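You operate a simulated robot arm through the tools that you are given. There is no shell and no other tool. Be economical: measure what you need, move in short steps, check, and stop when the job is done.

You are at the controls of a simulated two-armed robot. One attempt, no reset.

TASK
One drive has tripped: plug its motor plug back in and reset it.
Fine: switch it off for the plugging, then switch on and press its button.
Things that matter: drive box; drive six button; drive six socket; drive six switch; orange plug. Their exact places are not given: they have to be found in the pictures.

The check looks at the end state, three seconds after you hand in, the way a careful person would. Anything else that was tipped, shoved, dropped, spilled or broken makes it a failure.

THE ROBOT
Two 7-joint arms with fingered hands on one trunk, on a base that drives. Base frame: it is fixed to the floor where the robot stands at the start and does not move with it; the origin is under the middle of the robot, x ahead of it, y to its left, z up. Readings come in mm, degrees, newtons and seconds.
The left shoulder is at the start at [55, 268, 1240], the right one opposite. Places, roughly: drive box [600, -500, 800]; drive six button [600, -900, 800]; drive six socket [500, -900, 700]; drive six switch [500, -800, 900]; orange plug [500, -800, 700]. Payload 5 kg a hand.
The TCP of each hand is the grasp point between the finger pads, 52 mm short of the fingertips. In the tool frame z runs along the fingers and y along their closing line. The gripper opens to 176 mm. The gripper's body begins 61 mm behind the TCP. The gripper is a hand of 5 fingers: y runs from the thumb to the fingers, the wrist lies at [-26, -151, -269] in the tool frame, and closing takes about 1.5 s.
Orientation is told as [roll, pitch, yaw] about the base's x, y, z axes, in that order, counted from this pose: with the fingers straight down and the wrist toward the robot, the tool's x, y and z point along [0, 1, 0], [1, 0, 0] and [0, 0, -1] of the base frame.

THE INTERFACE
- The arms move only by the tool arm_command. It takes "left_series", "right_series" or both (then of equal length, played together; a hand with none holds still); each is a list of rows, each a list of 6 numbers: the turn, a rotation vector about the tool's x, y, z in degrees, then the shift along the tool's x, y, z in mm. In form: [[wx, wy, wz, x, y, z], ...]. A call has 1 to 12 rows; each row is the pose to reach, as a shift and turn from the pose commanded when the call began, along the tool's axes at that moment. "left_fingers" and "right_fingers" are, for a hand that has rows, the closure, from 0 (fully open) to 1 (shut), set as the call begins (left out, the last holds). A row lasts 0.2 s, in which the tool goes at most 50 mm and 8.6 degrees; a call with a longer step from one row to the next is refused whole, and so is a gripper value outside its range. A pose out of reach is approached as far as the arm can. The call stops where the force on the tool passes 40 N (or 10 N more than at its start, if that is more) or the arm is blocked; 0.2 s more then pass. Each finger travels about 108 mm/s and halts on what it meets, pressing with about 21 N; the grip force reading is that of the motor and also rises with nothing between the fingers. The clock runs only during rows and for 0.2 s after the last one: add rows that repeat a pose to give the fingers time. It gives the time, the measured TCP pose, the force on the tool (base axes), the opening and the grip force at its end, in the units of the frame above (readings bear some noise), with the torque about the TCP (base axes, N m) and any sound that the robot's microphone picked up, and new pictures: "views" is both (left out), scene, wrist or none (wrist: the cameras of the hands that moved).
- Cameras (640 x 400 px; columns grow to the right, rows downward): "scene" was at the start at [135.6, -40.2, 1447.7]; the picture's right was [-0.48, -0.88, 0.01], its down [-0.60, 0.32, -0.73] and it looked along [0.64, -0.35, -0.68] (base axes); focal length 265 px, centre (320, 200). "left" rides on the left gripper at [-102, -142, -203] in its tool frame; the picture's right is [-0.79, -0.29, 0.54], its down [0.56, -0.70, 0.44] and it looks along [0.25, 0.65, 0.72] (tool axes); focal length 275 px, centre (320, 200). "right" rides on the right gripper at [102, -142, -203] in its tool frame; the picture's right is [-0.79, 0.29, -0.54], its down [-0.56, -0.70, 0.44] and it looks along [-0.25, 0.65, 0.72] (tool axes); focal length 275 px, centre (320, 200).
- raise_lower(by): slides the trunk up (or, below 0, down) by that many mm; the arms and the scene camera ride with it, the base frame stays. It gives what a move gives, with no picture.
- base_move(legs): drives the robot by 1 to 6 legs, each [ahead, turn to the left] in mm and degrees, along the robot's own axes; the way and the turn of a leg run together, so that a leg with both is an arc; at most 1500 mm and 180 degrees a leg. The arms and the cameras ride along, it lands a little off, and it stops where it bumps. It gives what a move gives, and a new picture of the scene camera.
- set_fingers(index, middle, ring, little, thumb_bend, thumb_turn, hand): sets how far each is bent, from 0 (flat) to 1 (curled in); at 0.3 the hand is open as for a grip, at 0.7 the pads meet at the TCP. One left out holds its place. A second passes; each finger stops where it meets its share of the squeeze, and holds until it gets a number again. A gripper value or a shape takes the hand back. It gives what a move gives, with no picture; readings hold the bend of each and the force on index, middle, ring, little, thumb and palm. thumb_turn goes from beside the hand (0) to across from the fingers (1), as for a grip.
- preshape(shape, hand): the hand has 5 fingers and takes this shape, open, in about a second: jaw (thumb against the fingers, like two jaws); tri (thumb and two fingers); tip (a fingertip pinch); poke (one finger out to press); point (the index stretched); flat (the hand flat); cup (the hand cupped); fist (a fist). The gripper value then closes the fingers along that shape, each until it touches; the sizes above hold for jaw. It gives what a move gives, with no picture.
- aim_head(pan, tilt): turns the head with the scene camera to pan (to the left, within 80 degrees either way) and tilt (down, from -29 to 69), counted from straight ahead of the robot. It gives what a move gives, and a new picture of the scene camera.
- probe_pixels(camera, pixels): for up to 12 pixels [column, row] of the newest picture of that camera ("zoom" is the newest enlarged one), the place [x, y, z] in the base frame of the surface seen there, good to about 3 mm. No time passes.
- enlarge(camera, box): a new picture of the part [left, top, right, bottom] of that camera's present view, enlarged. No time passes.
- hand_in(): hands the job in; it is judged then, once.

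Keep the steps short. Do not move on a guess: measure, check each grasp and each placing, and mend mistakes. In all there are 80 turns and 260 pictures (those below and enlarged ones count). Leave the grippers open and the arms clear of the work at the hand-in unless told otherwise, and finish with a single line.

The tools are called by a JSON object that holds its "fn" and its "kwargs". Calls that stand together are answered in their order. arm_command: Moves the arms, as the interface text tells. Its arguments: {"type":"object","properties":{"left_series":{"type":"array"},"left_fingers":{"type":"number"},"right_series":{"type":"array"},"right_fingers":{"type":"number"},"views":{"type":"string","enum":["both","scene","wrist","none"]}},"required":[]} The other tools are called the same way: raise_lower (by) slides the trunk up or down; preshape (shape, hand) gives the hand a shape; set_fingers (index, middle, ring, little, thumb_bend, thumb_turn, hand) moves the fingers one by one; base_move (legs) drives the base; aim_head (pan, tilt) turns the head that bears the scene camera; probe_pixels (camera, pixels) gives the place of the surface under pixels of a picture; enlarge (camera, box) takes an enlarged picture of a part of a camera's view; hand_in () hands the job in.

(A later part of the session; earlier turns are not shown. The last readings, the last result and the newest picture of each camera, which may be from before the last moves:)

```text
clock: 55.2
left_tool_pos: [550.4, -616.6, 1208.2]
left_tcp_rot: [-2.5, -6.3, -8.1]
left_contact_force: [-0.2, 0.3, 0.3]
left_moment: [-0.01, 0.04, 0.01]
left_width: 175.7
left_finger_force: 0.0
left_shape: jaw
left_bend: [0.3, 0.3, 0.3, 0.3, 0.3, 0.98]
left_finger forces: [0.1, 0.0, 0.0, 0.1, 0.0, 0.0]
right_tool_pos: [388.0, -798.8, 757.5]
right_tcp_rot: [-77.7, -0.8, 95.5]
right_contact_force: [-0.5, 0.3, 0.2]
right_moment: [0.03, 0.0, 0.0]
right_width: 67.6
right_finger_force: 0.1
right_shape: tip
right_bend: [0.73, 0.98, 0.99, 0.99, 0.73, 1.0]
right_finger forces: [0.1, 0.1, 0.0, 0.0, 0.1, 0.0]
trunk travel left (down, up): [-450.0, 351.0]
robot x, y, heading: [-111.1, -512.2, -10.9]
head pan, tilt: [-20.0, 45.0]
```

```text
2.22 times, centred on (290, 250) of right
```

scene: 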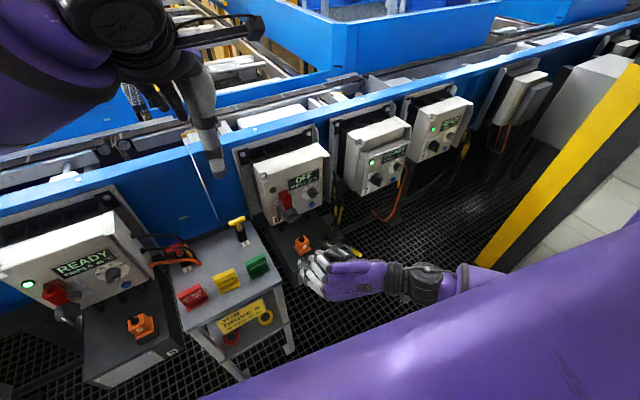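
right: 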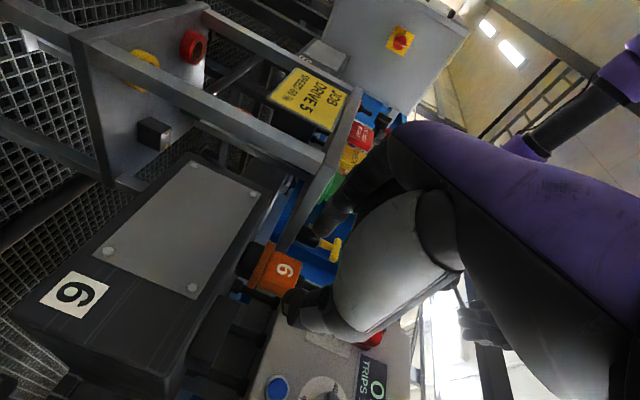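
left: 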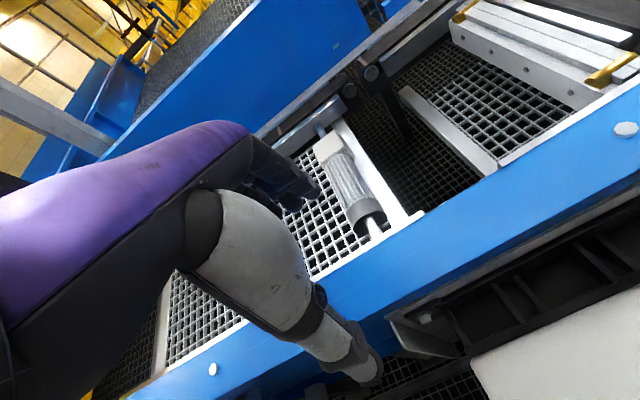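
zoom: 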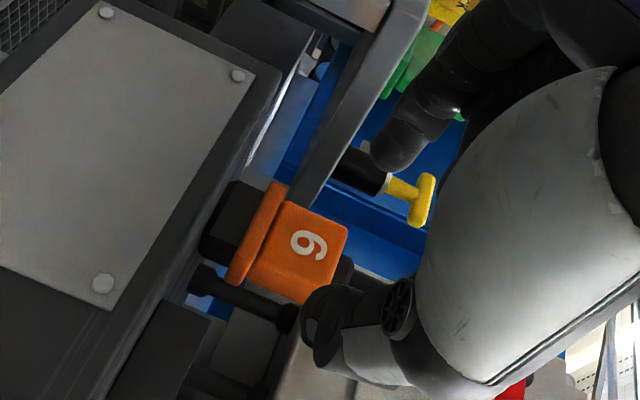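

{"fn": "enlarge", "kwargs": {"camera": "scene", "box": [320, 220, 380, 270]}}

{"fn": "probe_pixels", "kwargs": {"camera": "scene", "pixels": [[347, 246], [357, 252], [352, 248], [360, 255]]}}

{"fn": "arm_command", "kwargs": {"right_series": [[0, 0, 0, 0, 0, 30], [0, 0, 0, 0, 0, 60], [0, 0, 0, 0, 0, 85], [0, 0, 0, 0, 0, 85]]}}

{"fn": "enlarge", "kwargs": {"camera": "scene", "box": [260, 200, 380, 290]}}

{"fn": "enlarge", "kwargs": {"camera": "right", "box": [180, 160, 400, 340]}}

```text
8.00 times, centred on (350, 245) of scene
```

zoom: 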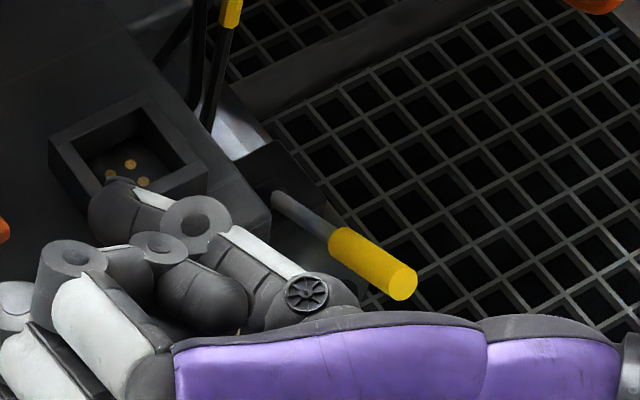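

```text
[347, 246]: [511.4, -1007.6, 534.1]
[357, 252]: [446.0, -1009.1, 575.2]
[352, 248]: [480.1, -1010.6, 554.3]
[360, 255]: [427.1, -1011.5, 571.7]
```

```text
clock: 56.2
left_tool_pos: [549.8, -617.2, 1207.6]
left_tcp_rot: [-2.5, -6.4, -8.1]
left_contact_force: [-0.4, 0.5, 1.0]
left_moment: [0.05, -0.11, 0.01]
left_width: 175.8
left_finger_force: 0.2
left_shape: jaw
left_bend: [0.3, 0.3, 0.3, 0.3, 0.3, 0.98]
left_finger forces: [0.0, 0.1, 0.0, 0.1, 0.0, 0.0]
right_tool_pos: [470.3, -790.5, 740.4]
right_tcp_rot: [-77.7, -0.8, 95.5]
right_contact_force: [0.4, -0.2, 0.5]
right_moment: [-0.02, 0.01, -0.03]
right_width: 67.6
right_finger_force: 0.0
right_shape: tip
right_bend: [0.73, 0.98, 0.99, 0.99, 0.73, 1.0]
right_finger forces: [0.1, 0.0, 0.0, 0.0, 0.0, 0.0]
trunk travel left (down, up): [-450.0, 351.0]
robot x, y, heading: [-112.7, -517.4, -11.0]
head pan, tilt: [-20.0, 45.0]
```

scene: 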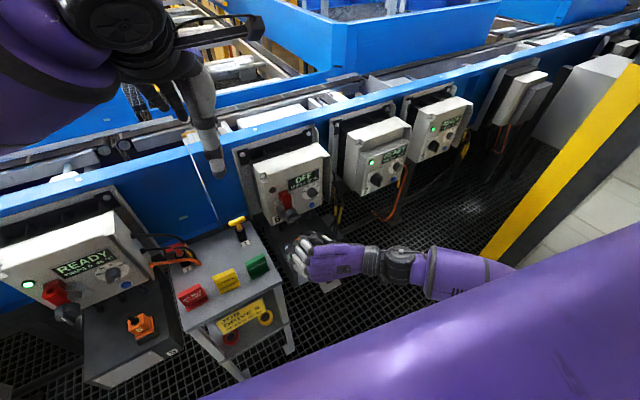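
right: 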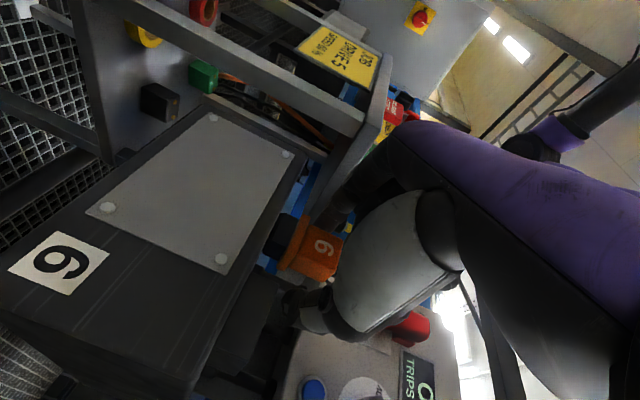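

```text
4.44 times, centred on (320, 245) of scene
```

zoom: 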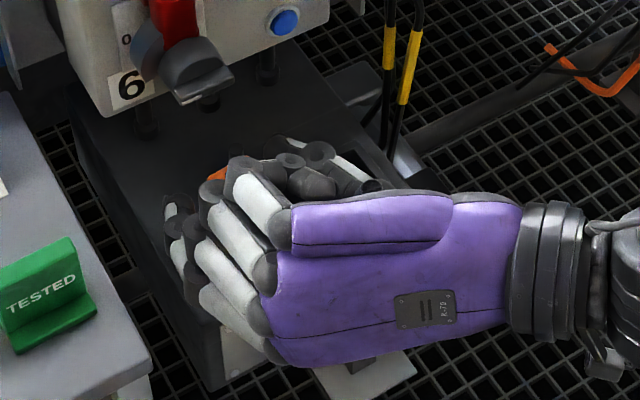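

```text
2.22 times, centred on (290, 250) of right
```

zoom: 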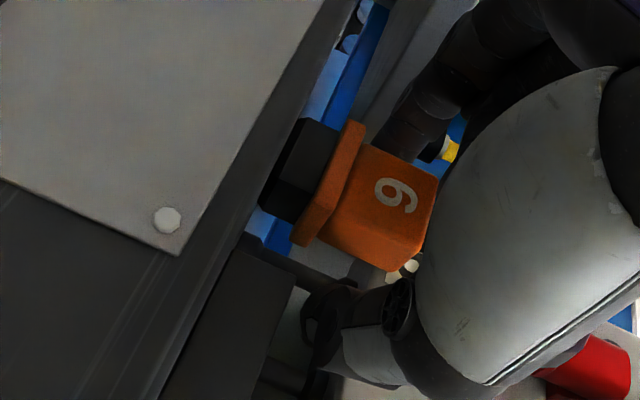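

The plug body sits between index and thumb. Close.

{"fn": "arm_command", "kwargs": {"right_series": [[0, 0, 0, 0, 0, 0], [0, 0, 0, 0, 0, 0], [0, 0, 0, 0, 0, 0], [0, 0, 0, 0, 0, 0], [0, 0, 0, 0, 0, 0], [0, 0, 0, 0, 0, 0]], "right_fingers": 1, "views": "wrist"}}

{"fn": "enlarge", "kwargs": {"camera": "right", "box": [180, 160, 400, 340]}}

```text
clock: 57.6
left_tool_pos: [550.9, -616.9, 1208.0]
left_tcp_rot: [-2.5, -6.3, -8.1]
left_contact_force: [-0.4, -0.4, -0.3]
left_moment: [0.0, 0.01, -0.01]
left_width: 176.1
left_finger_force: 0.1
left_shape: jaw
left_bend: [0.3, 0.3, 0.3, 0.3, 0.3, 0.98]
left_finger forces: [0.0, 0.0, 0.0, 0.1, 0.0, 0.0]
right_tool_pos: [471.4, -790.8, 739.3]
right_tcp_rot: [-77.6, -0.8, 95.6]
right_contact_force: [-0.1, -1.2, -0.4]
right_moment: [-0.01, -0.02, -0.01]
right_width: 35.5
right_finger_force: 21.0
right_shape: tip
right_bend: [0.73, 1.0, 1.0, 1.0, 0.74, 1.0]
right_finger forces: [18.3, 0.0, 0.1, 0.0, 18.7, 0.0]
trunk travel left (down, up): [-450.0, 351.0]
robot x, y, heading: [-113.4, -516.3, -10.6]
head pan, tilt: [-20.0, 45.0]
```

right: 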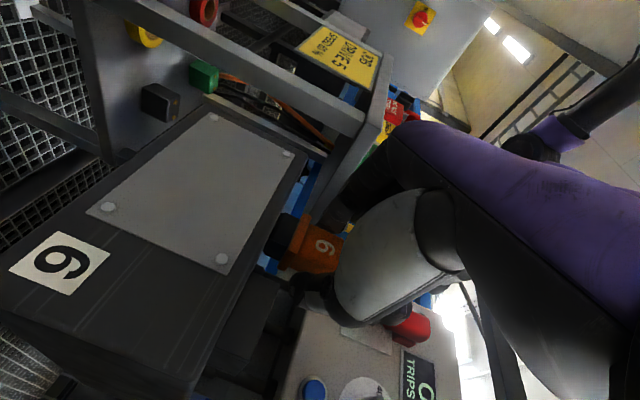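

```text
2.22 times, centred on (290, 250) of right
```

zoom: 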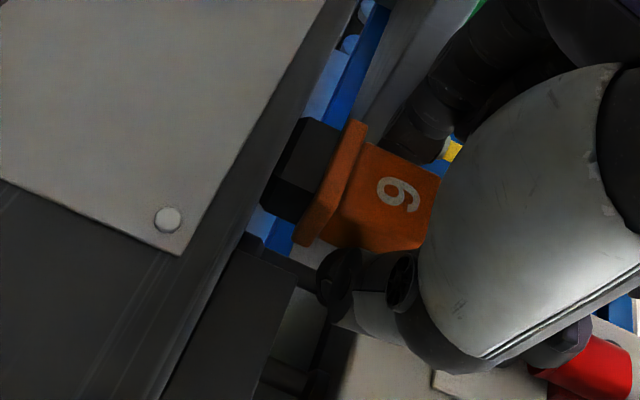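

Good hold (18 N). Lift 35 mm while drawing back 40 mm (to clear the knob), then carry right to the socket's line and undo the 5.5° yaw.

{"fn": "arm_command", "kwargs": {"right_series": [[0, 0, 0, -9.7, 1, -12.2], [0, 0, 0, -25.9, 3.8, -46.2], [0, 0, 0, -25.9, 3.8, -46.2]], "views": "none"}}

{"fn": "arm_command", "kwargs": {"right_series": [[2.7, 0, 0.5, 1, -30, -3], [5.4, 0, 1.1, 1.7, -60, -6], [5.4, 0, 1.1, 1.8, -86, -8], [5.4, 0, 1.1, 1.8, -86, -8]]}}

{"fn": "enlarge", "kwargs": {"camera": "scene", "box": [260, 200, 380, 290]}}

{"fn": "enlarge", "kwargs": {"camera": "right", "box": [180, 160, 400, 340]}}

```text
clock: 58.4
left_tool_pos: [552.1, -616.7, 1206.5]
left_tcp_rot: [-2.4, -6.3, -8.0]
left_contact_force: [0.6, -0.9, -0.5]
left_moment: [-0.01, 0.1, 0.01]
left_width: 175.8
left_finger_force: 0.0
left_shape: jaw
left_bend: [0.3, 0.3, 0.3, 0.3, 0.3, 0.98]
left_finger forces: [0.0, 0.0, 0.0, 0.0, 0.0, 0.1]
right_tool_pos: [430.2, -792.3, 773.1]
right_tcp_rot: [-77.6, -0.8, 95.5]
right_contact_force: [0.7, 0.0, -1.5]
right_moment: [0.0, -0.02, 0.01]
right_width: 35.6
right_finger_force: 20.5
right_shape: tip
right_bend: [0.73, 1.0, 1.0, 1.0, 0.74, 1.0]
right_finger forces: [18.6, 0.0, 0.1, 0.0, 18.7, 0.0]
trunk travel left (down, up): [-450.0, 351.0]
robot x, y, heading: [-108.7, -511.4, -10.8]
head pan, tilt: [-20.0, 45.0]
```

```text
clock: 59.4
left_tool_pos: [551.8, -615.7, 1207.4]
left_tcp_rot: [-2.5, -6.3, -8.0]
left_contact_force: [0.6, 0.8, -0.4]
left_moment: [-0.13, 0.09, -0.05]
left_width: 175.9
left_finger_force: 0.0
left_shape: jaw
left_bend: [0.3, 0.3, 0.3, 0.3, 0.3, 0.98]
left_finger forces: [0.0, 0.0, 0.0, 0.0, 0.0, 0.0]
right_tool_pos: [431.6, -877.2, 773.2]
right_tcp_rot: [-77.6, -0.7, 90.0]
right_contact_force: [-0.1, 0.2, 0.0]
right_moment: [-0.05, 0.09, -0.1]
right_width: 35.6
right_finger_force: 21.1
right_shape: tip
right_bend: [0.73, 1.0, 1.0, 1.0, 0.74, 1.0]
right_finger forces: [19.0, 0.1, 0.1, 0.1, 18.9, 0.1]
trunk travel left (down, up): [-450.0, 351.0]
robot x, y, heading: [-110.6, -514.1, -10.9]
head pan, tilt: [-20.0, 45.0]
```

scene: 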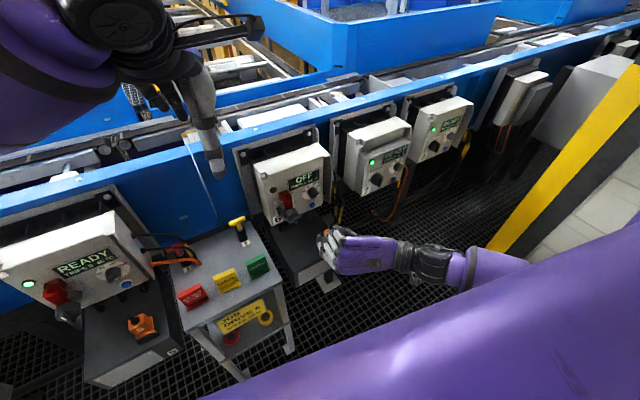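
right: 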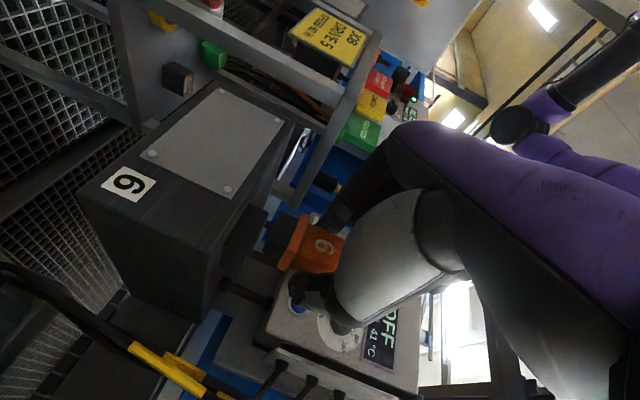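

```text
4.44 times, centred on (320, 245) of scene
```

zoom: 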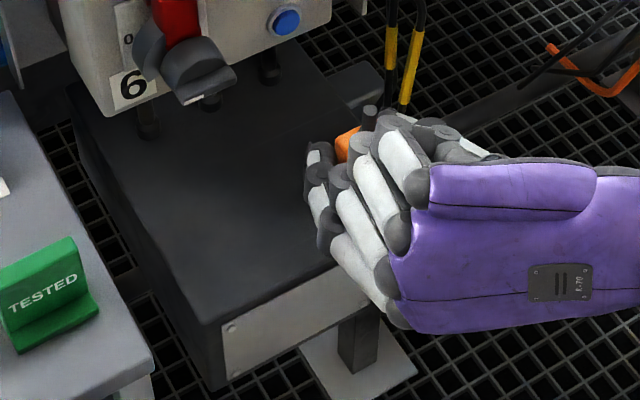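

```text
2.22 times, centred on (290, 250) of right
```

zoom: 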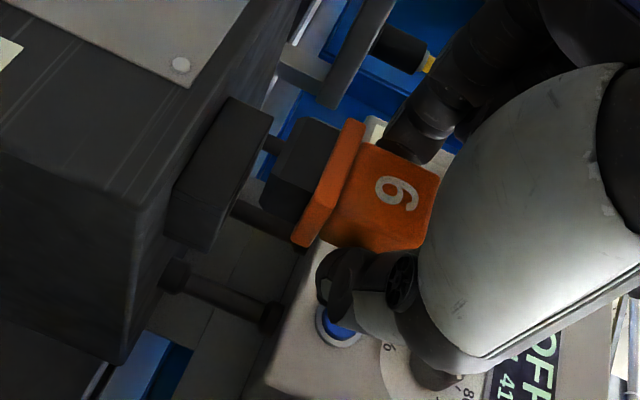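

{"fn": "probe_pixels", "kwargs": {"camera": "zoom", "pixels": [[350, 128], [298, 238], [328, 180], [300, 130], [272, 195], [268, 125], [215, 240], [240, 180], [228, 105], [178, 190], [420, 200], [345, 225]]}}

{"fn": "enlarge", "kwargs": {"camera": "scene", "box": [310, 215, 350, 245]}}

{"fn": "probe_pixels", "kwargs": {"camera": "zoom", "pixels": [[270, 220], [370, 130], [330, 170], [220, 240]]}}

```text
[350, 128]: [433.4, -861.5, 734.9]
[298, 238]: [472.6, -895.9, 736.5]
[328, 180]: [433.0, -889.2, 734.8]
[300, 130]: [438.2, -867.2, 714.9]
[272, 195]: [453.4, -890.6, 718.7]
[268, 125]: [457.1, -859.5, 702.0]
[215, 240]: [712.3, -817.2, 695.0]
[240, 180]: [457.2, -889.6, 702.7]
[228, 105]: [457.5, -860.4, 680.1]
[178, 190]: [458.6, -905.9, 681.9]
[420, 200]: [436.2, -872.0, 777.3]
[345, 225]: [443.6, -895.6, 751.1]
```

```text
13.33 times, centred on (330, 230) of scene
```

zoom: 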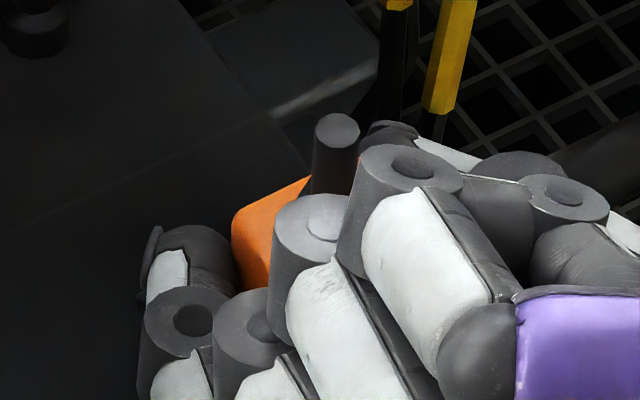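

```text
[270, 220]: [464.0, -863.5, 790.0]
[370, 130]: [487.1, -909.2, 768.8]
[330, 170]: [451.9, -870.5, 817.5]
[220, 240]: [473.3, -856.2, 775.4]
```

Yaw is aligned (flange front at x=433 across). I need the lateral offset precisely: zoom on plug and socket.

{"fn": "enlarge", "kwargs": {"camera": "right", "box": [235, 195, 335, 275]}}

```text
5.00 times, centred on (285, 235) of right
```

zoom: 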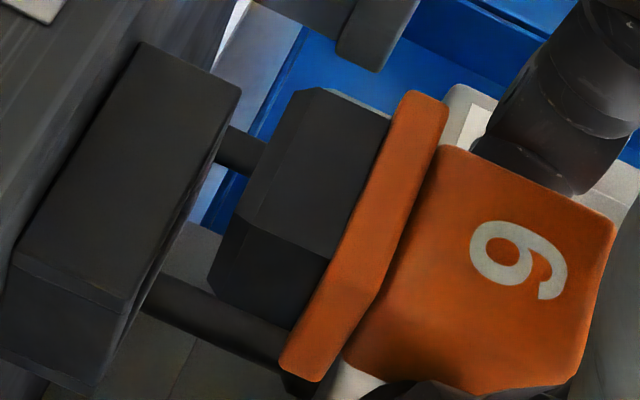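

{"fn": "probe_pixels", "kwargs": {"camera": "zoom", "pixels": [[322, 98], [380, 122], [250, 210], [325, 248], [318, 270], [436, 108], [376, 280], [236, 95], [132, 303], [142, 50], [22, 250], [385, 200]]}}

```text
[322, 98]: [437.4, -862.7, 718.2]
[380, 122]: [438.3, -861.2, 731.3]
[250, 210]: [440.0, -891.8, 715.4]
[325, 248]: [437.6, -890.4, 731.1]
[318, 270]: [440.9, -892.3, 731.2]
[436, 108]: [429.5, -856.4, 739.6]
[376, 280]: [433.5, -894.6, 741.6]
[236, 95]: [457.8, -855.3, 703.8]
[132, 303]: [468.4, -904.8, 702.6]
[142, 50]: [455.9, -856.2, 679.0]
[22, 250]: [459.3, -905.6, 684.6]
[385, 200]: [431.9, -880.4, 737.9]
```

Plug centre ≈[454,-876.5], socket centre ≈[485,-880.5]. Shift +31 x, −4 y, then recheck above the socket.

{"fn": "arm_command", "kwargs": {"right_series": [[0, 0, 0, -3, -2, 15], [0, 0, 0, -6.5, -4, 30.3], [0, 0, 0, -6.5, -4, 30.3]], "views": "wrist"}}

{"fn": "enlarge", "kwargs": {"camera": "right", "box": [235, 195, 335, 275]}}

{"fn": "enlarge", "kwargs": {"camera": "scene", "box": [300, 205, 360, 255]}}

```text
clock: 60.2
left_tool_pos: [550.1, -616.0, 1208.0]
left_tcp_rot: [-2.6, -6.2, -8.0]
left_contact_force: [-0.6, -0.7, 0.4]
left_moment: [0.01, -0.02, -0.01]
left_width: 175.9
left_finger_force: 0.1
left_shape: jaw
left_bend: [0.3, 0.3, 0.3, 0.3, 0.3, 0.98]
left_finger forces: [0.0, 0.1, 0.0, 0.0, 0.0, 0.0]
right_tool_pos: [461.4, -881.6, 773.7]
right_tcp_rot: [-77.5, -0.6, 90.0]
right_contact_force: [-0.6, -0.6, -1.6]
right_moment: [0.02, 0.02, 0.0]
right_width: 35.4
right_finger_force: 21.1
right_shape: tip
right_bend: [0.73, 1.0, 1.0, 1.0, 0.74, 1.0]
right_finger forces: [18.9, 0.0, 0.0, 0.0, 18.9, 0.0]
trunk travel left (down, up): [-450.0, 351.0]
robot x, y, heading: [-113.3, -516.3, -10.9]
head pan, tilt: [-20.0, 45.0]
```

right: 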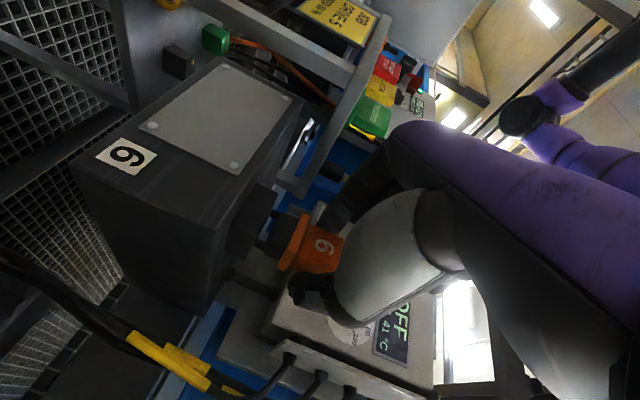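

```text
5.00 times, centred on (285, 235) of right
```

zoom: 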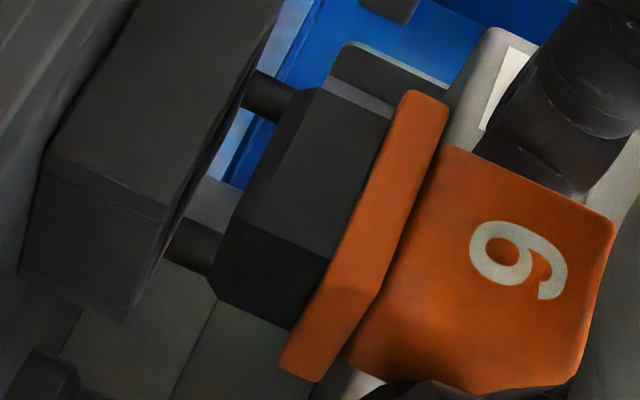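

```text
8.00 times, centred on (330, 230) of scene
```

zoom: 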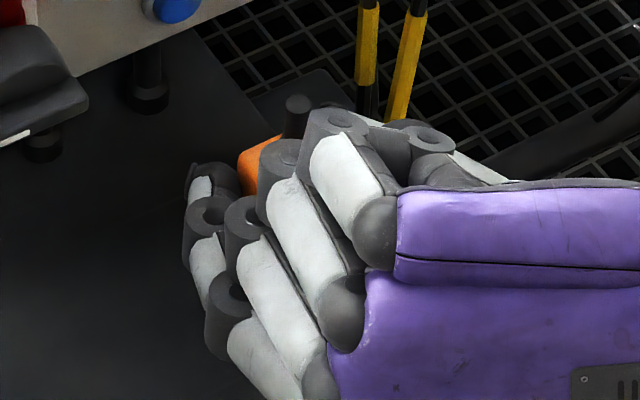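

{"fn": "enlarge", "kwargs": {"camera": "right", "box": [235, 195, 335, 275]}}

{"fn": "probe_pixels", "kwargs": {"camera": "zoom", "pixels": [[322, 98], [380, 122], [250, 205], [325, 250], [376, 280], [436, 108], [160, 210], [165, 225], [55, 150], [270, 20], [385, 200], [210, 100]]}}

```text
5.00 times, centred on (285, 235) of right
```

zoom: 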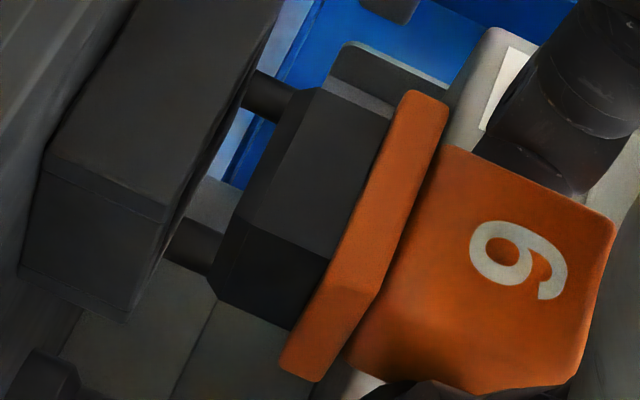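

```text
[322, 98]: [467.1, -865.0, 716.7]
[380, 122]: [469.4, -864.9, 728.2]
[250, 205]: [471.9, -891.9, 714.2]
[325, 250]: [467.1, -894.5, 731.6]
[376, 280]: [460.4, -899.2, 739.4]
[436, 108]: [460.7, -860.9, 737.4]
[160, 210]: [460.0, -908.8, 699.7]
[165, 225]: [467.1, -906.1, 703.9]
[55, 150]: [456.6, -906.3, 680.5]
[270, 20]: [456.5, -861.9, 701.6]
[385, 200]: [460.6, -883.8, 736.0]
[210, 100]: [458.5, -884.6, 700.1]
```

Aligned within ~1 mm. Lower slowly into the socket.

{"fn": "arm_command", "kwargs": {"right_series": [[0, 0, 0, 5.9, 0, 1.6], [0, 0, 0, 9.8, 0, 2.4], [0, 0, 0, 13.7, 0, 3.2], [0, 0, 0, 17.6, 0, 4.1], [0, 0, 0, 21.5, 0, 4.9], [0, 0, 0, 25.4, 0, 5.7]], "views": "wrist"}}

{"fn": "enlarge", "kwargs": {"camera": "right", "box": [225, 185, 345, 285]}}

```text
clock: 61.6
left_tool_pos: [551.4, -617.5, 1209.5]
left_tcp_rot: [-2.5, -6.4, -8.1]
left_contact_force: [0.8, 0.0, 0.4]
left_moment: [0.0, -0.02, -0.01]
left_width: 175.5
left_finger_force: 0.1
left_shape: jaw
left_bend: [0.3, 0.3, 0.3, 0.3, 0.3, 0.98]
left_finger forces: [0.0, 0.1, 0.1, 0.0, 0.1, 0.1]
right_tool_pos: [462.2, -881.6, 748.0]
right_tcp_rot: [-77.7, -0.6, 90.1]
right_contact_force: [0.8, 0.4, 2.3]
right_moment: [0.03, -0.12, 0.01]
right_width: 35.6
right_finger_force: 21.0
right_shape: tip
right_bend: [0.73, 1.0, 1.0, 1.0, 0.74, 1.0]
right_finger forces: [19.2, 0.1, 0.0, 0.0, 18.7, 0.1]
trunk travel left (down, up): [-450.0, 351.0]
robot x, y, heading: [-114.6, -515.8, -10.7]
head pan, tilt: [-20.0, 45.0]
```

right: 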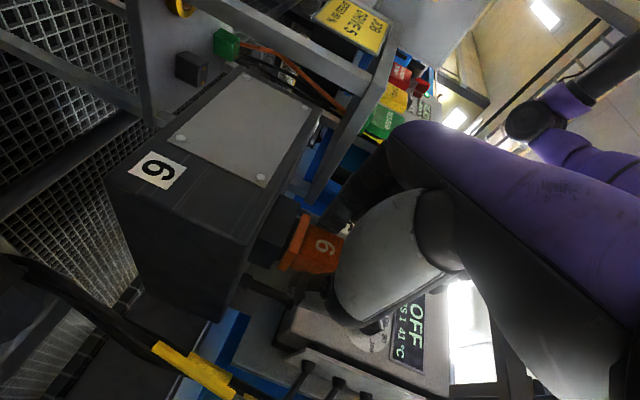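

```text
4.00 times, centred on (285, 235) of right
```

zoom: 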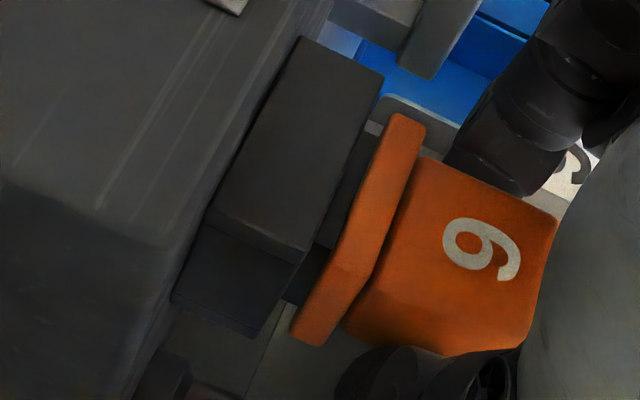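

It is entering with little force. Continue down until it seats.

{"fn": "arm_command", "kwargs": {"right_series": [[0, 0, 0, 2.9, 0, 0.6], [0, 0, 0, 5.9, 0, 1.2], [0, 0, 0, 8.8, 0, 1.9], [0, 0, 0, 11.7, 0, 2.5], [0, 0, 0, 14.7, 0, 3.1]], "views": "wrist"}}

{"fn": "enlarge", "kwargs": {"camera": "right", "box": [225, 185, 345, 285]}}

```text
clock: 62.8
left_tool_pos: [548.6, -616.0, 1208.1]
left_tcp_rot: [-2.5, -6.4, -8.0]
left_contact_force: [-0.3, 0.1, -0.2]
left_moment: [-0.03, -0.02, 0.03]
left_width: 175.7
left_finger_force: 0.0
left_shape: jaw
left_bend: [0.3, 0.3, 0.3, 0.3, 0.3, 0.98]
left_finger forces: [0.0, 0.0, 0.0, 0.0, 0.0, 0.1]
right_tool_pos: [461.9, -881.4, 734.0]
right_tcp_rot: [-77.8, -0.8, 90.0]
right_contact_force: [-0.2, -5.5, 24.3]
right_moment: [0.15, -0.89, -0.22]
right_width: 35.2
right_finger_force: 21.5
right_shape: tip
right_bend: [0.73, 1.0, 1.0, 1.0, 0.74, 1.0]
right_finger forces: [17.2, 0.1, 0.1, 0.0, 22.2, 0.0]
trunk travel left (down, up): [-450.0, 351.0]
robot x, y, heading: [-112.7, -513.6, -10.9]
head pan, tilt: [-20.0, 45.0]
```

right: 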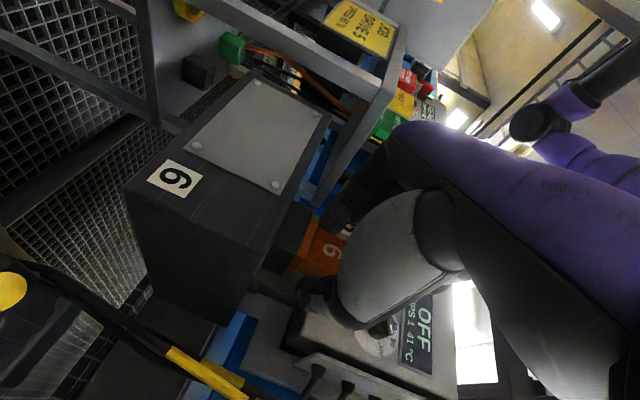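

```text
4.00 times, centred on (285, 235) of right
```

zoom: 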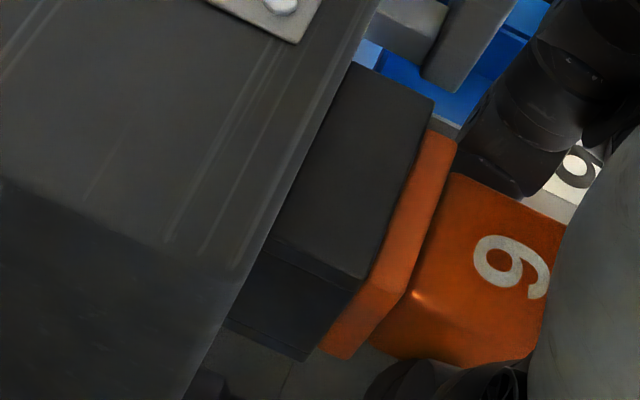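

Force 24 N, flange flush with the rim. Open and withdraw to inspect.

{"fn": "arm_command", "kwargs": {"right_series": [[0, 0, 0, 0, 0, 0], [0, 0, 0, 0, 0, 0], [0, 0, 0, 0, 0, 0], [0, 0, 0, 0, 0, -30], [0, 0, 0, 0, 0, -70], [0, 0, 0, -30, -20, -105], [0, 0, 0, -70, -40, -105], [0, 0, 0, -70, -40, -105]], "right_fingers": 0.6}}

{"fn": "enlarge", "kwargs": {"camera": "scene", "box": [280, 205, 360, 265]}}

{"fn": "enlarge", "kwargs": {"camera": "right", "box": [180, 160, 340, 290]}}

{"fn": "enlarge", "kwargs": {"camera": "scene", "box": [100, 290, 190, 370]}}

```text
refused: row 6 steps farther than a row can; nothing moved
```

```text
6.67 times, centred on (320, 235) of scene
```

zoom: 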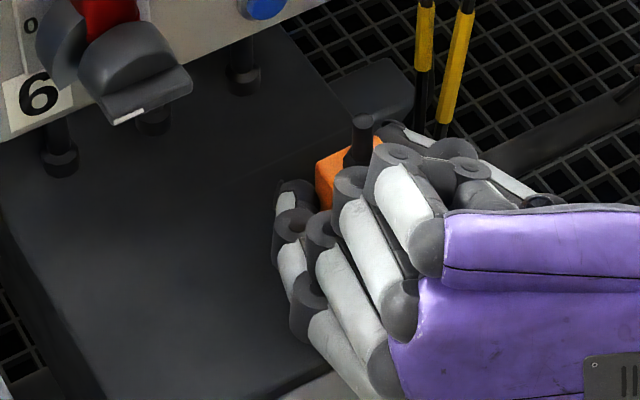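

```text
3.08 times, centred on (260, 225) of right
```

zoom: 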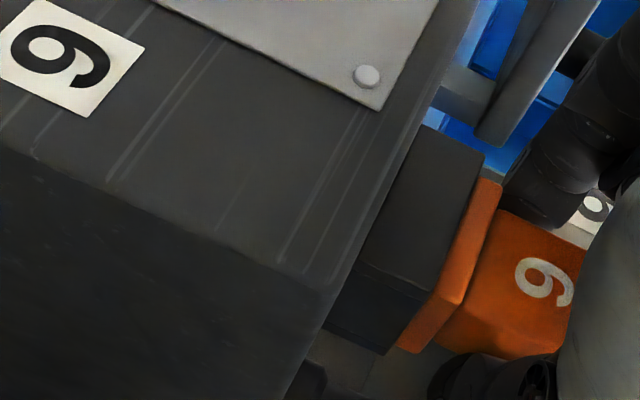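

```text
5.00 times, centred on (145, 330) of scene
```

zoom: 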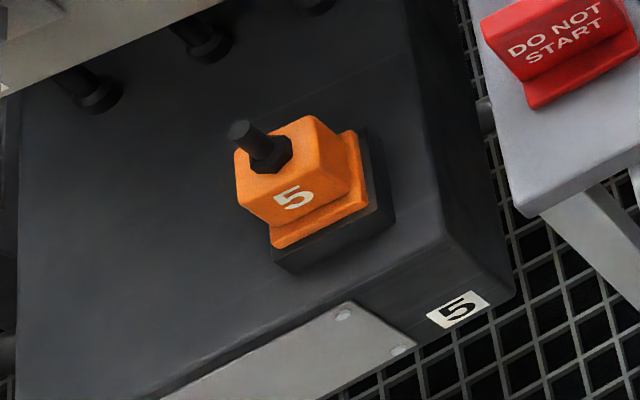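

{"fn": "arm_command", "kwargs": {"right_series": [[0, 0, 0, 0, 0, 0], [0, 0, 0, 0, 0, 0], [0, 0, 0, 0, 0, 0], [0, 0, 0, 0, 0, -30], [0, 0, 0, 0, 0, -70], [0, 0, 0, 0, 0, -105], [0, 0, 0, -35, -20, -105], [0, 0, 0, -70, -40, -105], [0, 0, 0, -70, -40, -105]], "right_fingers": 0.6}}

{"fn": "enlarge", "kwargs": {"camera": "scene", "box": [280, 205, 360, 265]}}

{"fn": "enlarge", "kwargs": {"camera": "right", "box": [180, 160, 340, 290]}}

```text
clock: 64.8
left_tool_pos: [551.8, -616.8, 1207.0]
left_tcp_rot: [-2.6, -6.3, -7.9]
left_contact_force: [0.3, 0.4, -0.4]
left_moment: [-0.01, 0.08, 0.02]
left_width: 175.7
left_finger_force: 0.1
left_shape: jaw
left_bend: [0.3, 0.3, 0.3, 0.3, 0.3, 0.98]
left_finger forces: [0.0, 0.0, 0.0, 0.0, 0.1, 0.0]
right_tool_pos: [374.5, -922.3, 822.9]
right_tcp_rot: [-77.5, -0.6, 90.1]
right_contact_force: [0.3, -0.9, 0.0]
right_moment: [0.03, 0.0, 0.05]
right_width: 70.4
right_finger_force: 0.0
right_shape: tip
right_bend: [0.73, 0.98, 0.99, 0.99, 0.73, 1.0]
right_finger forces: [0.0, 0.0, 0.1, 0.0, 0.0, 0.1]
trunk travel left (down, up): [-450.0, 351.0]
robot x, y, heading: [-115.1, -515.8, -10.8]
head pan, tilt: [-20.0, 45.0]
```

scene: 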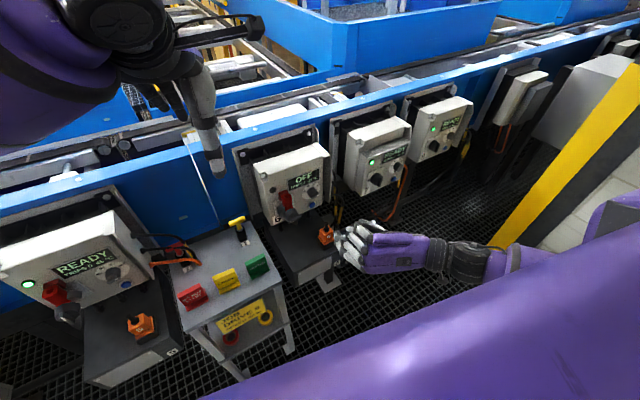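
right: 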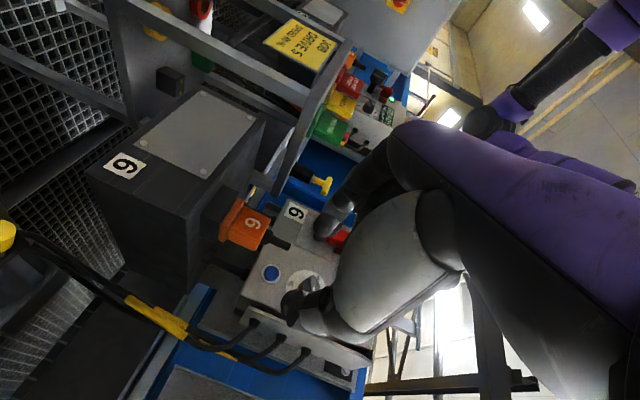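

```text
6.67 times, centred on (320, 235) of scene
```

zoom: 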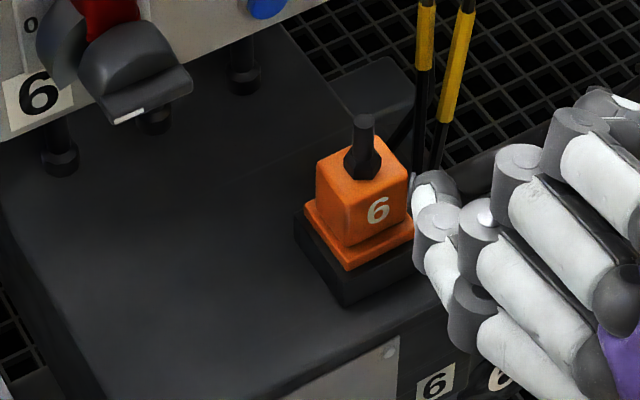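

```text
3.08 times, centred on (260, 225) of right
```

zoom: 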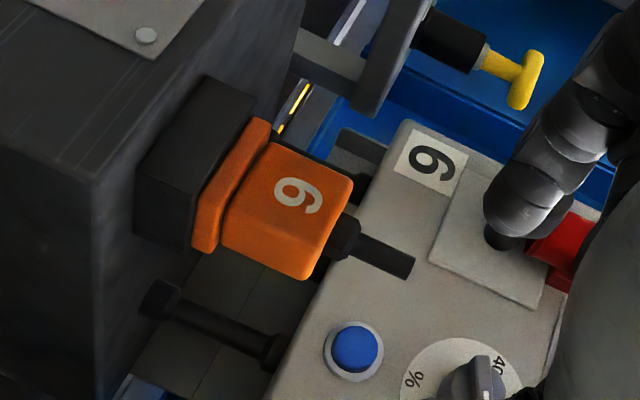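

The plug is fully seated, flush like plug 5. Now back to the switch: level the hand and move in front of the knob, then roll −87°.

{"fn": "arm_command", "kwargs": {"right_series": [[0, -3, 0, -20, 36, -1], [0, -6, 0, -42, 73, -1], [0, -9, 0, -63, 110, -2], [0, -12.4, 0, -83, 146, -2.4], [0, -12.4, 0, -83, 146, -2.4]], "right_fingers": 0.64, "views": "none"}}

{"fn": "arm_command", "kwargs": {"right_series": [[0, 0, -8, 0, 0, 0], [0, 0, -16, 0, 0, 0], [0, 0, -24, 0, 0, 0], [0, 0, -32, 0, 0, 0], [0, 0, -40, 0, 0, 0], [0, 0, -48, 0, 0, 0], [0, 0, -56, 0, 0, 0], [0, 0, -64, 0, 0, 0], [0, 0, -72, 0, 0, 0], [0, 0, -80, 0, 0, 0], [0, 0, -87, 0, 0, 0], [0, 0, -87, 0, 0, 0]], "views": "wrist"}}

```text
clock: 66.0
left_tool_pos: [550.4, -615.2, 1207.0]
left_tcp_rot: [-2.5, -6.3, -8.1]
left_contact_force: [0.7, -0.7, -0.6]
left_moment: [0.02, -0.01, 0.0]
left_width: 176.1
left_finger_force: 0.1
left_shape: jaw
left_bend: [0.3, 0.3, 0.3, 0.3, 0.3, 0.98]
left_finger forces: [0.0, 0.0, 0.0, 0.1, 0.1, 0.0]
right_tool_pos: [389.2, -777.3, 904.5]
right_tcp_rot: [-90.0, -0.6, 89.9]
right_contact_force: [-0.7, -1.2, 0.9]
right_moment: [-0.02, -0.01, 0.05]
right_width: 63.9
right_finger_force: 0.1
right_shape: tip
right_bend: [0.73, 0.98, 0.99, 0.99, 0.73, 1.0]
right_finger forces: [0.1, 0.0, 0.1, 0.1, 0.0, 0.1]
trunk travel left (down, up): [-450.0, 351.0]
robot x, y, heading: [-112.9, -512.8, -11.0]
head pan, tilt: [-20.0, 45.0]
```

```text
clock: 68.6
left_tool_pos: [550.3, -617.1, 1209.1]
left_tcp_rot: [-2.5, -6.4, -8.2]
left_contact_force: [0.4, -0.5, 0.0]
left_moment: [0.03, 0.03, 0.0]
left_width: 175.9
left_finger_force: 0.0
left_shape: jaw
left_bend: [0.3, 0.3, 0.3, 0.3, 0.3, 0.98]
left_finger forces: [0.0, 0.0, 0.0, 0.1, 0.0, 0.0]
right_tool_pos: [389.8, -777.4, 905.4]
right_tcp_rot: [-89.8, 86.4, 90.1]
right_contact_force: [0.4, -0.3, -0.1]
right_moment: [0.01, -0.07, 0.01]
right_width: 64.3
right_finger_force: 0.1
right_shape: tip
right_bend: [0.73, 0.98, 0.99, 0.99, 0.73, 1.0]
right_finger forces: [0.1, 0.1, 0.0, 0.1, 0.0, 0.1]
right hand out of reach, approached as far as the arm can: row 7, 8, 9, 10
trunk travel left (down, up): [-450.0, 351.0]
robot x, y, heading: [-107.9, -516.0, -11.0]
head pan, tilt: [-20.0, 45.0]
```

right: 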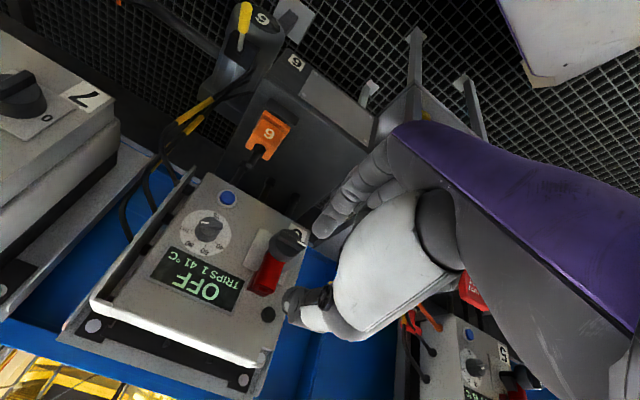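

Lower to knob height and advance with the open pinch, then grip.

{"fn": "arm_command", "kwargs": {"right_series": [[0, 0, 0, 1, 28, 0], [0, 0, 0, 2, 56, 10], [0, 0, 0, 2, 56, 50], [0, 0, 0, 2, 56, 85], [0, 0, 0, 2, 56, 105], [0, 0, 0, 2, 56, 105]], "right_fingers": 0.65, "views": "none"}}

{"fn": "arm_command", "kwargs": {"right_series": [[0, 0, 0, 0, 0, 0], [0, 0, 0, 0, 0, 0], [0, 0, 0, 0, 0, 0], [0, 0, 0, 0, 0, 0], [0, 0, 0, 0, 0, 0]], "right_fingers": 1, "views": "wrist"}}

{"fn": "enlarge", "kwargs": {"camera": "scene", "box": [250, 170, 350, 250]}}

```text
clock: 70.0
left_tool_pos: [531.7, -623.9, 1219.9]
left_tcp_rot: [-3.7, -7.6, -9.3]
left_contact_force: [-1.7, 0.1, -1.2]
left_moment: [-0.05, -0.17, 0.03]
left_width: 175.9
left_finger_force: 0.0
left_shape: jaw
left_bend: [0.3, 0.3, 0.3, 0.3, 0.3, 0.97]
left_finger forces: [0.0, 0.1, 0.0, 0.0, 0.1, 0.0]
right_tool_pos: [480.6, -774.2, 857.1]
right_tcp_rot: [-98.6, 86.4, 81.4]
right_contact_force: [-1.1, -1.2, -1.8]
right_moment: [0.06, 0.01, 0.41]
right_width: 62.7
right_finger_force: 0.0
right_shape: tip
right_bend: [0.73, 0.98, 0.99, 0.99, 0.73, 1.0]
right_finger forces: [1.3, 0.0, 0.0, 0.0, 0.0, 0.1]
trunk travel left (down, up): [-450.0, 351.0]
robot x, y, heading: [-111.8, -515.6, -10.9]
head pan, tilt: [-20.0, 45.0]
stopped in row 6 (right hand): the force on the tool passed its limit (the readings are from after the stop); the commanded pose is now the measured one
```

```text
clock: 71.2
left_tool_pos: [534.7, -623.5, 1219.4]
left_tcp_rot: [-3.8, -7.4, -9.2]
left_contact_force: [0.4, 0.2, 0.9]
left_moment: [0.02, 0.0, 0.02]
left_width: 175.8
left_finger_force: 0.1
left_shape: jaw
left_bend: [0.3, 0.3, 0.3, 0.3, 0.3, 0.97]
left_finger forces: [0.1, 0.0, 0.0, 0.1, 0.0, 0.0]
right_tool_pos: [481.5, -772.6, 857.5]
right_tcp_rot: [-97.7, 86.2, 82.4]
right_contact_force: [3.9, -0.8, 0.6]
right_moment: [-0.01, -0.15, -0.02]
right_width: 37.1
right_finger_force: 21.2
right_shape: tip
right_bend: [0.73, 1.0, 1.0, 1.0, 0.73, 1.0]
right_finger forces: [17.5, 0.1, 0.0, 0.1, 18.2, 0.0]
trunk travel left (down, up): [-450.0, 351.0]
robot x, y, heading: [-109.8, -514.1, -10.9]
head pan, tilt: [-20.0, 45.0]
```

right: 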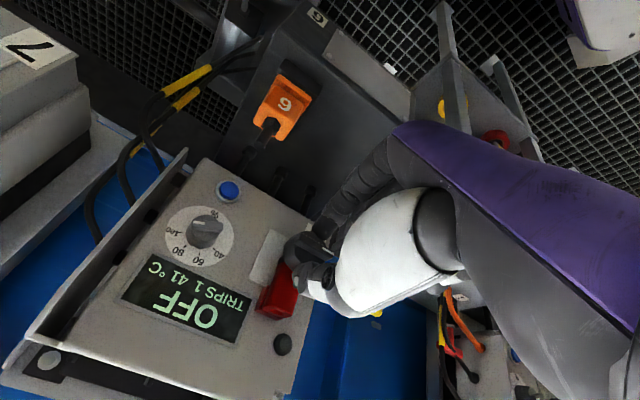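

```text
5.00 times, centred on (300, 210) of scene
```

zoom: 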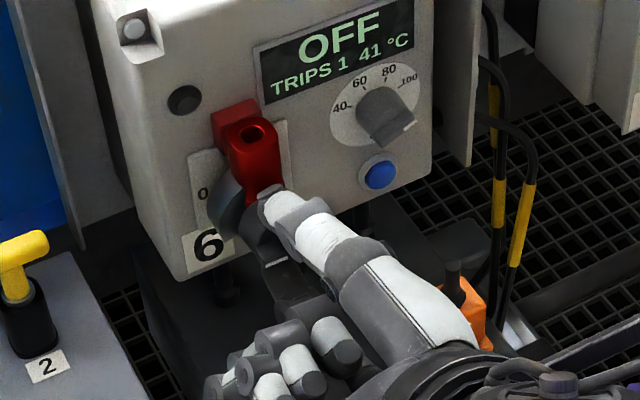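

Gripped (18 N) though slightly shallow. Turn clockwise while easing the TCP onto the knob axis.

{"fn": "arm_command", "kwargs": {"right_series": [[0, 0, 5, 1, 2, 3], [0, 0, 13, 3, 4, 6], [0, 0, 21, 3, 6, 8], [0, 0, 29, 3, 7, 8], [0, 0, 37, 3, 7, 8], [0, 0, 45, 3, 7, 8], [0, 0, 53, 3, 7, 8], [0, 0, 53, 3, 7, 8]], "views": "wrist"}}

{"fn": "enlarge", "kwargs": {"camera": "scene", "box": [250, 170, 350, 250]}}

```text
clock: 73.0
left_tool_pos: [515.1, -629.9, 1230.1]
left_tcp_rot: [-5.1, -8.6, -10.2]
left_contact_force: [-0.6, 0.3, -0.3]
left_moment: [0.03, -0.12, 0.07]
left_width: 175.9
left_finger_force: 0.0
left_shape: jaw
left_bend: [0.3, 0.3, 0.3, 0.3, 0.3, 0.97]
left_finger forces: [0.1, 0.1, 0.0, 0.1, 0.0, 0.0]
right_tool_pos: [477.0, -774.4, 860.3]
right_tcp_rot: [-91.7, 33.4, 89.1]
right_contact_force: [-2.2, -2.3, 8.3]
right_moment: [-0.04, -0.18, -0.08]
right_width: 32.3
right_finger_force: 20.6
right_shape: tip
right_bend: [0.74, 1.0, 1.0, 1.0, 0.73, 1.0]
right_finger forces: [8.4, 0.0, 0.1, 0.0, 13.3, 0.0]
trunk travel left (down, up): [-450.0, 351.0]
robot x, y, heading: [-112.7, -510.9, -10.7]
head pan, tilt: [-20.0, 45.0]
stopped in row 8 (right hand): the force on the tool passed its limit (the readings are from after the stop); the commanded pose is now the measured one
```

right: 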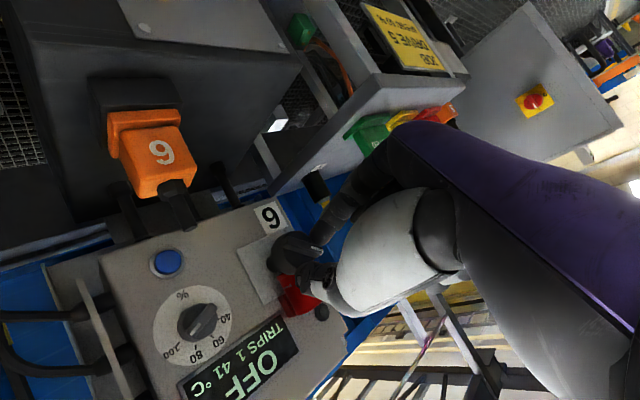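

```text
5.00 times, centred on (300, 210) of scene
```

zoom: 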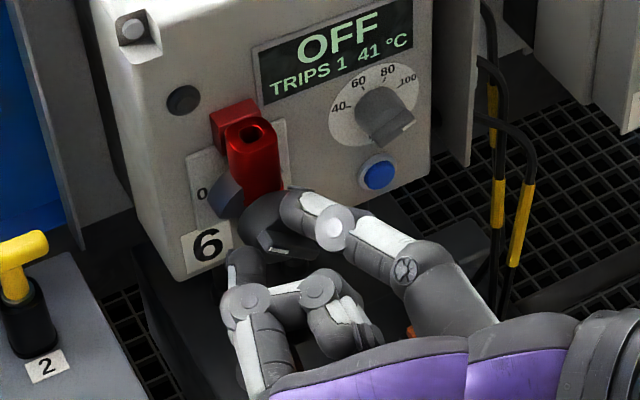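

Partly turned, then slid off. Open, re-centre, go deeper and grip again at this angle.

{"fn": "arm_command", "kwargs": {"right_series": [[0, 0, 0, 0, 0, 0], [0, 0, 0, 0, 0, -5], [0, 0, 0, 0, 0, -15], [0, 0, 0, 9.7, 4.4, -15], [0, 0, 0, 9.7, 4.4, 0], [0, 0, 0, 9.7, 4.4, 12], [0, 0, 0, 9.7, 4.4, 20], [0, 0, 0, 9.7, 4.4, 20]], "right_fingers": 0.65, "views": "none"}}

{"fn": "arm_command", "kwargs": {"right_series": [[0, 0, 0, 0, 0, 0], [0, 0, 0, 0, 0, 0], [0, 0, 0, 0, 0, 0], [0, 0, 0, 0, 0, 0], [0, 0, 0, 0, 0, 0]], "right_fingers": 1, "views": "none"}}

{"fn": "enlarge", "kwargs": {"camera": "scene", "box": [250, 170, 350, 250]}}

```text
clock: 74.8
left_tool_pos: [517.6, -629.7, 1229.4]
left_tcp_rot: [-5.1, -8.4, -10.4]
left_contact_force: [0.1, 0.0, 0.8]
left_moment: [0.0, -0.01, -0.01]
left_width: 175.8
left_finger_force: 0.2
left_shape: jaw
left_bend: [0.3, 0.3, 0.3, 0.3, 0.3, 0.97]
left_finger forces: [0.0, 0.1, 0.1, 0.1, 0.1, 0.1]
right_tool_pos: [498.9, -776.7, 848.0]
right_tcp_rot: [-91.4, 33.5, 89.3]
right_contact_force: [0.0, 0.8, 0.8]
right_moment: [0.0, -0.01, -0.01]
right_width: 61.9
right_finger_force: 0.0
right_shape: tip
right_bend: [0.73, 0.98, 0.99, 0.99, 0.74, 1.0]
right_finger forces: [0.0, 0.1, 0.0, 0.0, 0.1, 0.1]
trunk travel left (down, up): [-450.0, 351.0]
robot x, y, heading: [-113.8, -515.1, -10.8]
head pan, tilt: [-20.0, 45.0]
```

```text
clock: 76.0
left_tool_pos: [519.1, -629.0, 1229.5]
left_tcp_rot: [-5.1, -8.5, -10.2]
left_contact_force: [0.1, 0.4, -0.1]
left_moment: [-0.01, 0.01, 0.02]
left_width: 176.0
left_finger_force: 0.1
left_shape: jaw
left_bend: [0.3, 0.3, 0.3, 0.3, 0.3, 0.97]
left_finger forces: [0.1, 0.1, 0.1, 0.2, 0.0, 0.1]
right_tool_pos: [499.3, -775.8, 848.7]
right_tcp_rot: [-91.5, 33.5, 89.2]
right_contact_force: [3.9, 0.2, -0.1]
right_moment: [0.0, 0.02, 0.07]
right_width: 39.8
right_finger_force: 20.9
right_shape: tip
right_bend: [0.73, 1.0, 1.0, 1.0, 0.74, 1.0]
right_finger forces: [18.4, 0.1, 0.0, 0.1, 17.8, 0.0]
trunk travel left (down, up): [-450.0, 351.0]
robot x, y, heading: [-114.9, -515.2, -10.8]
head pan, tilt: [-20.0, 45.0]
```

```text
5.00 times, centred on (300, 210) of scene
```

zoom: 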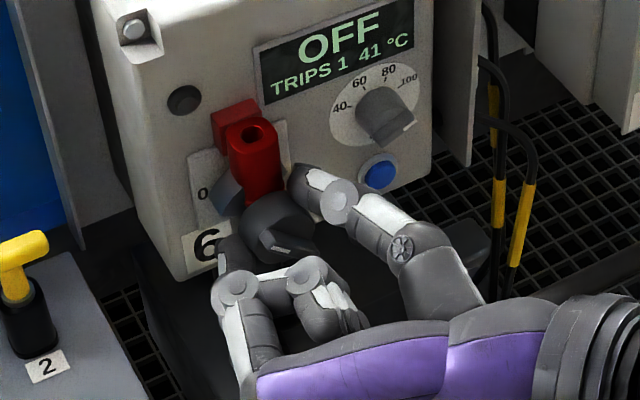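

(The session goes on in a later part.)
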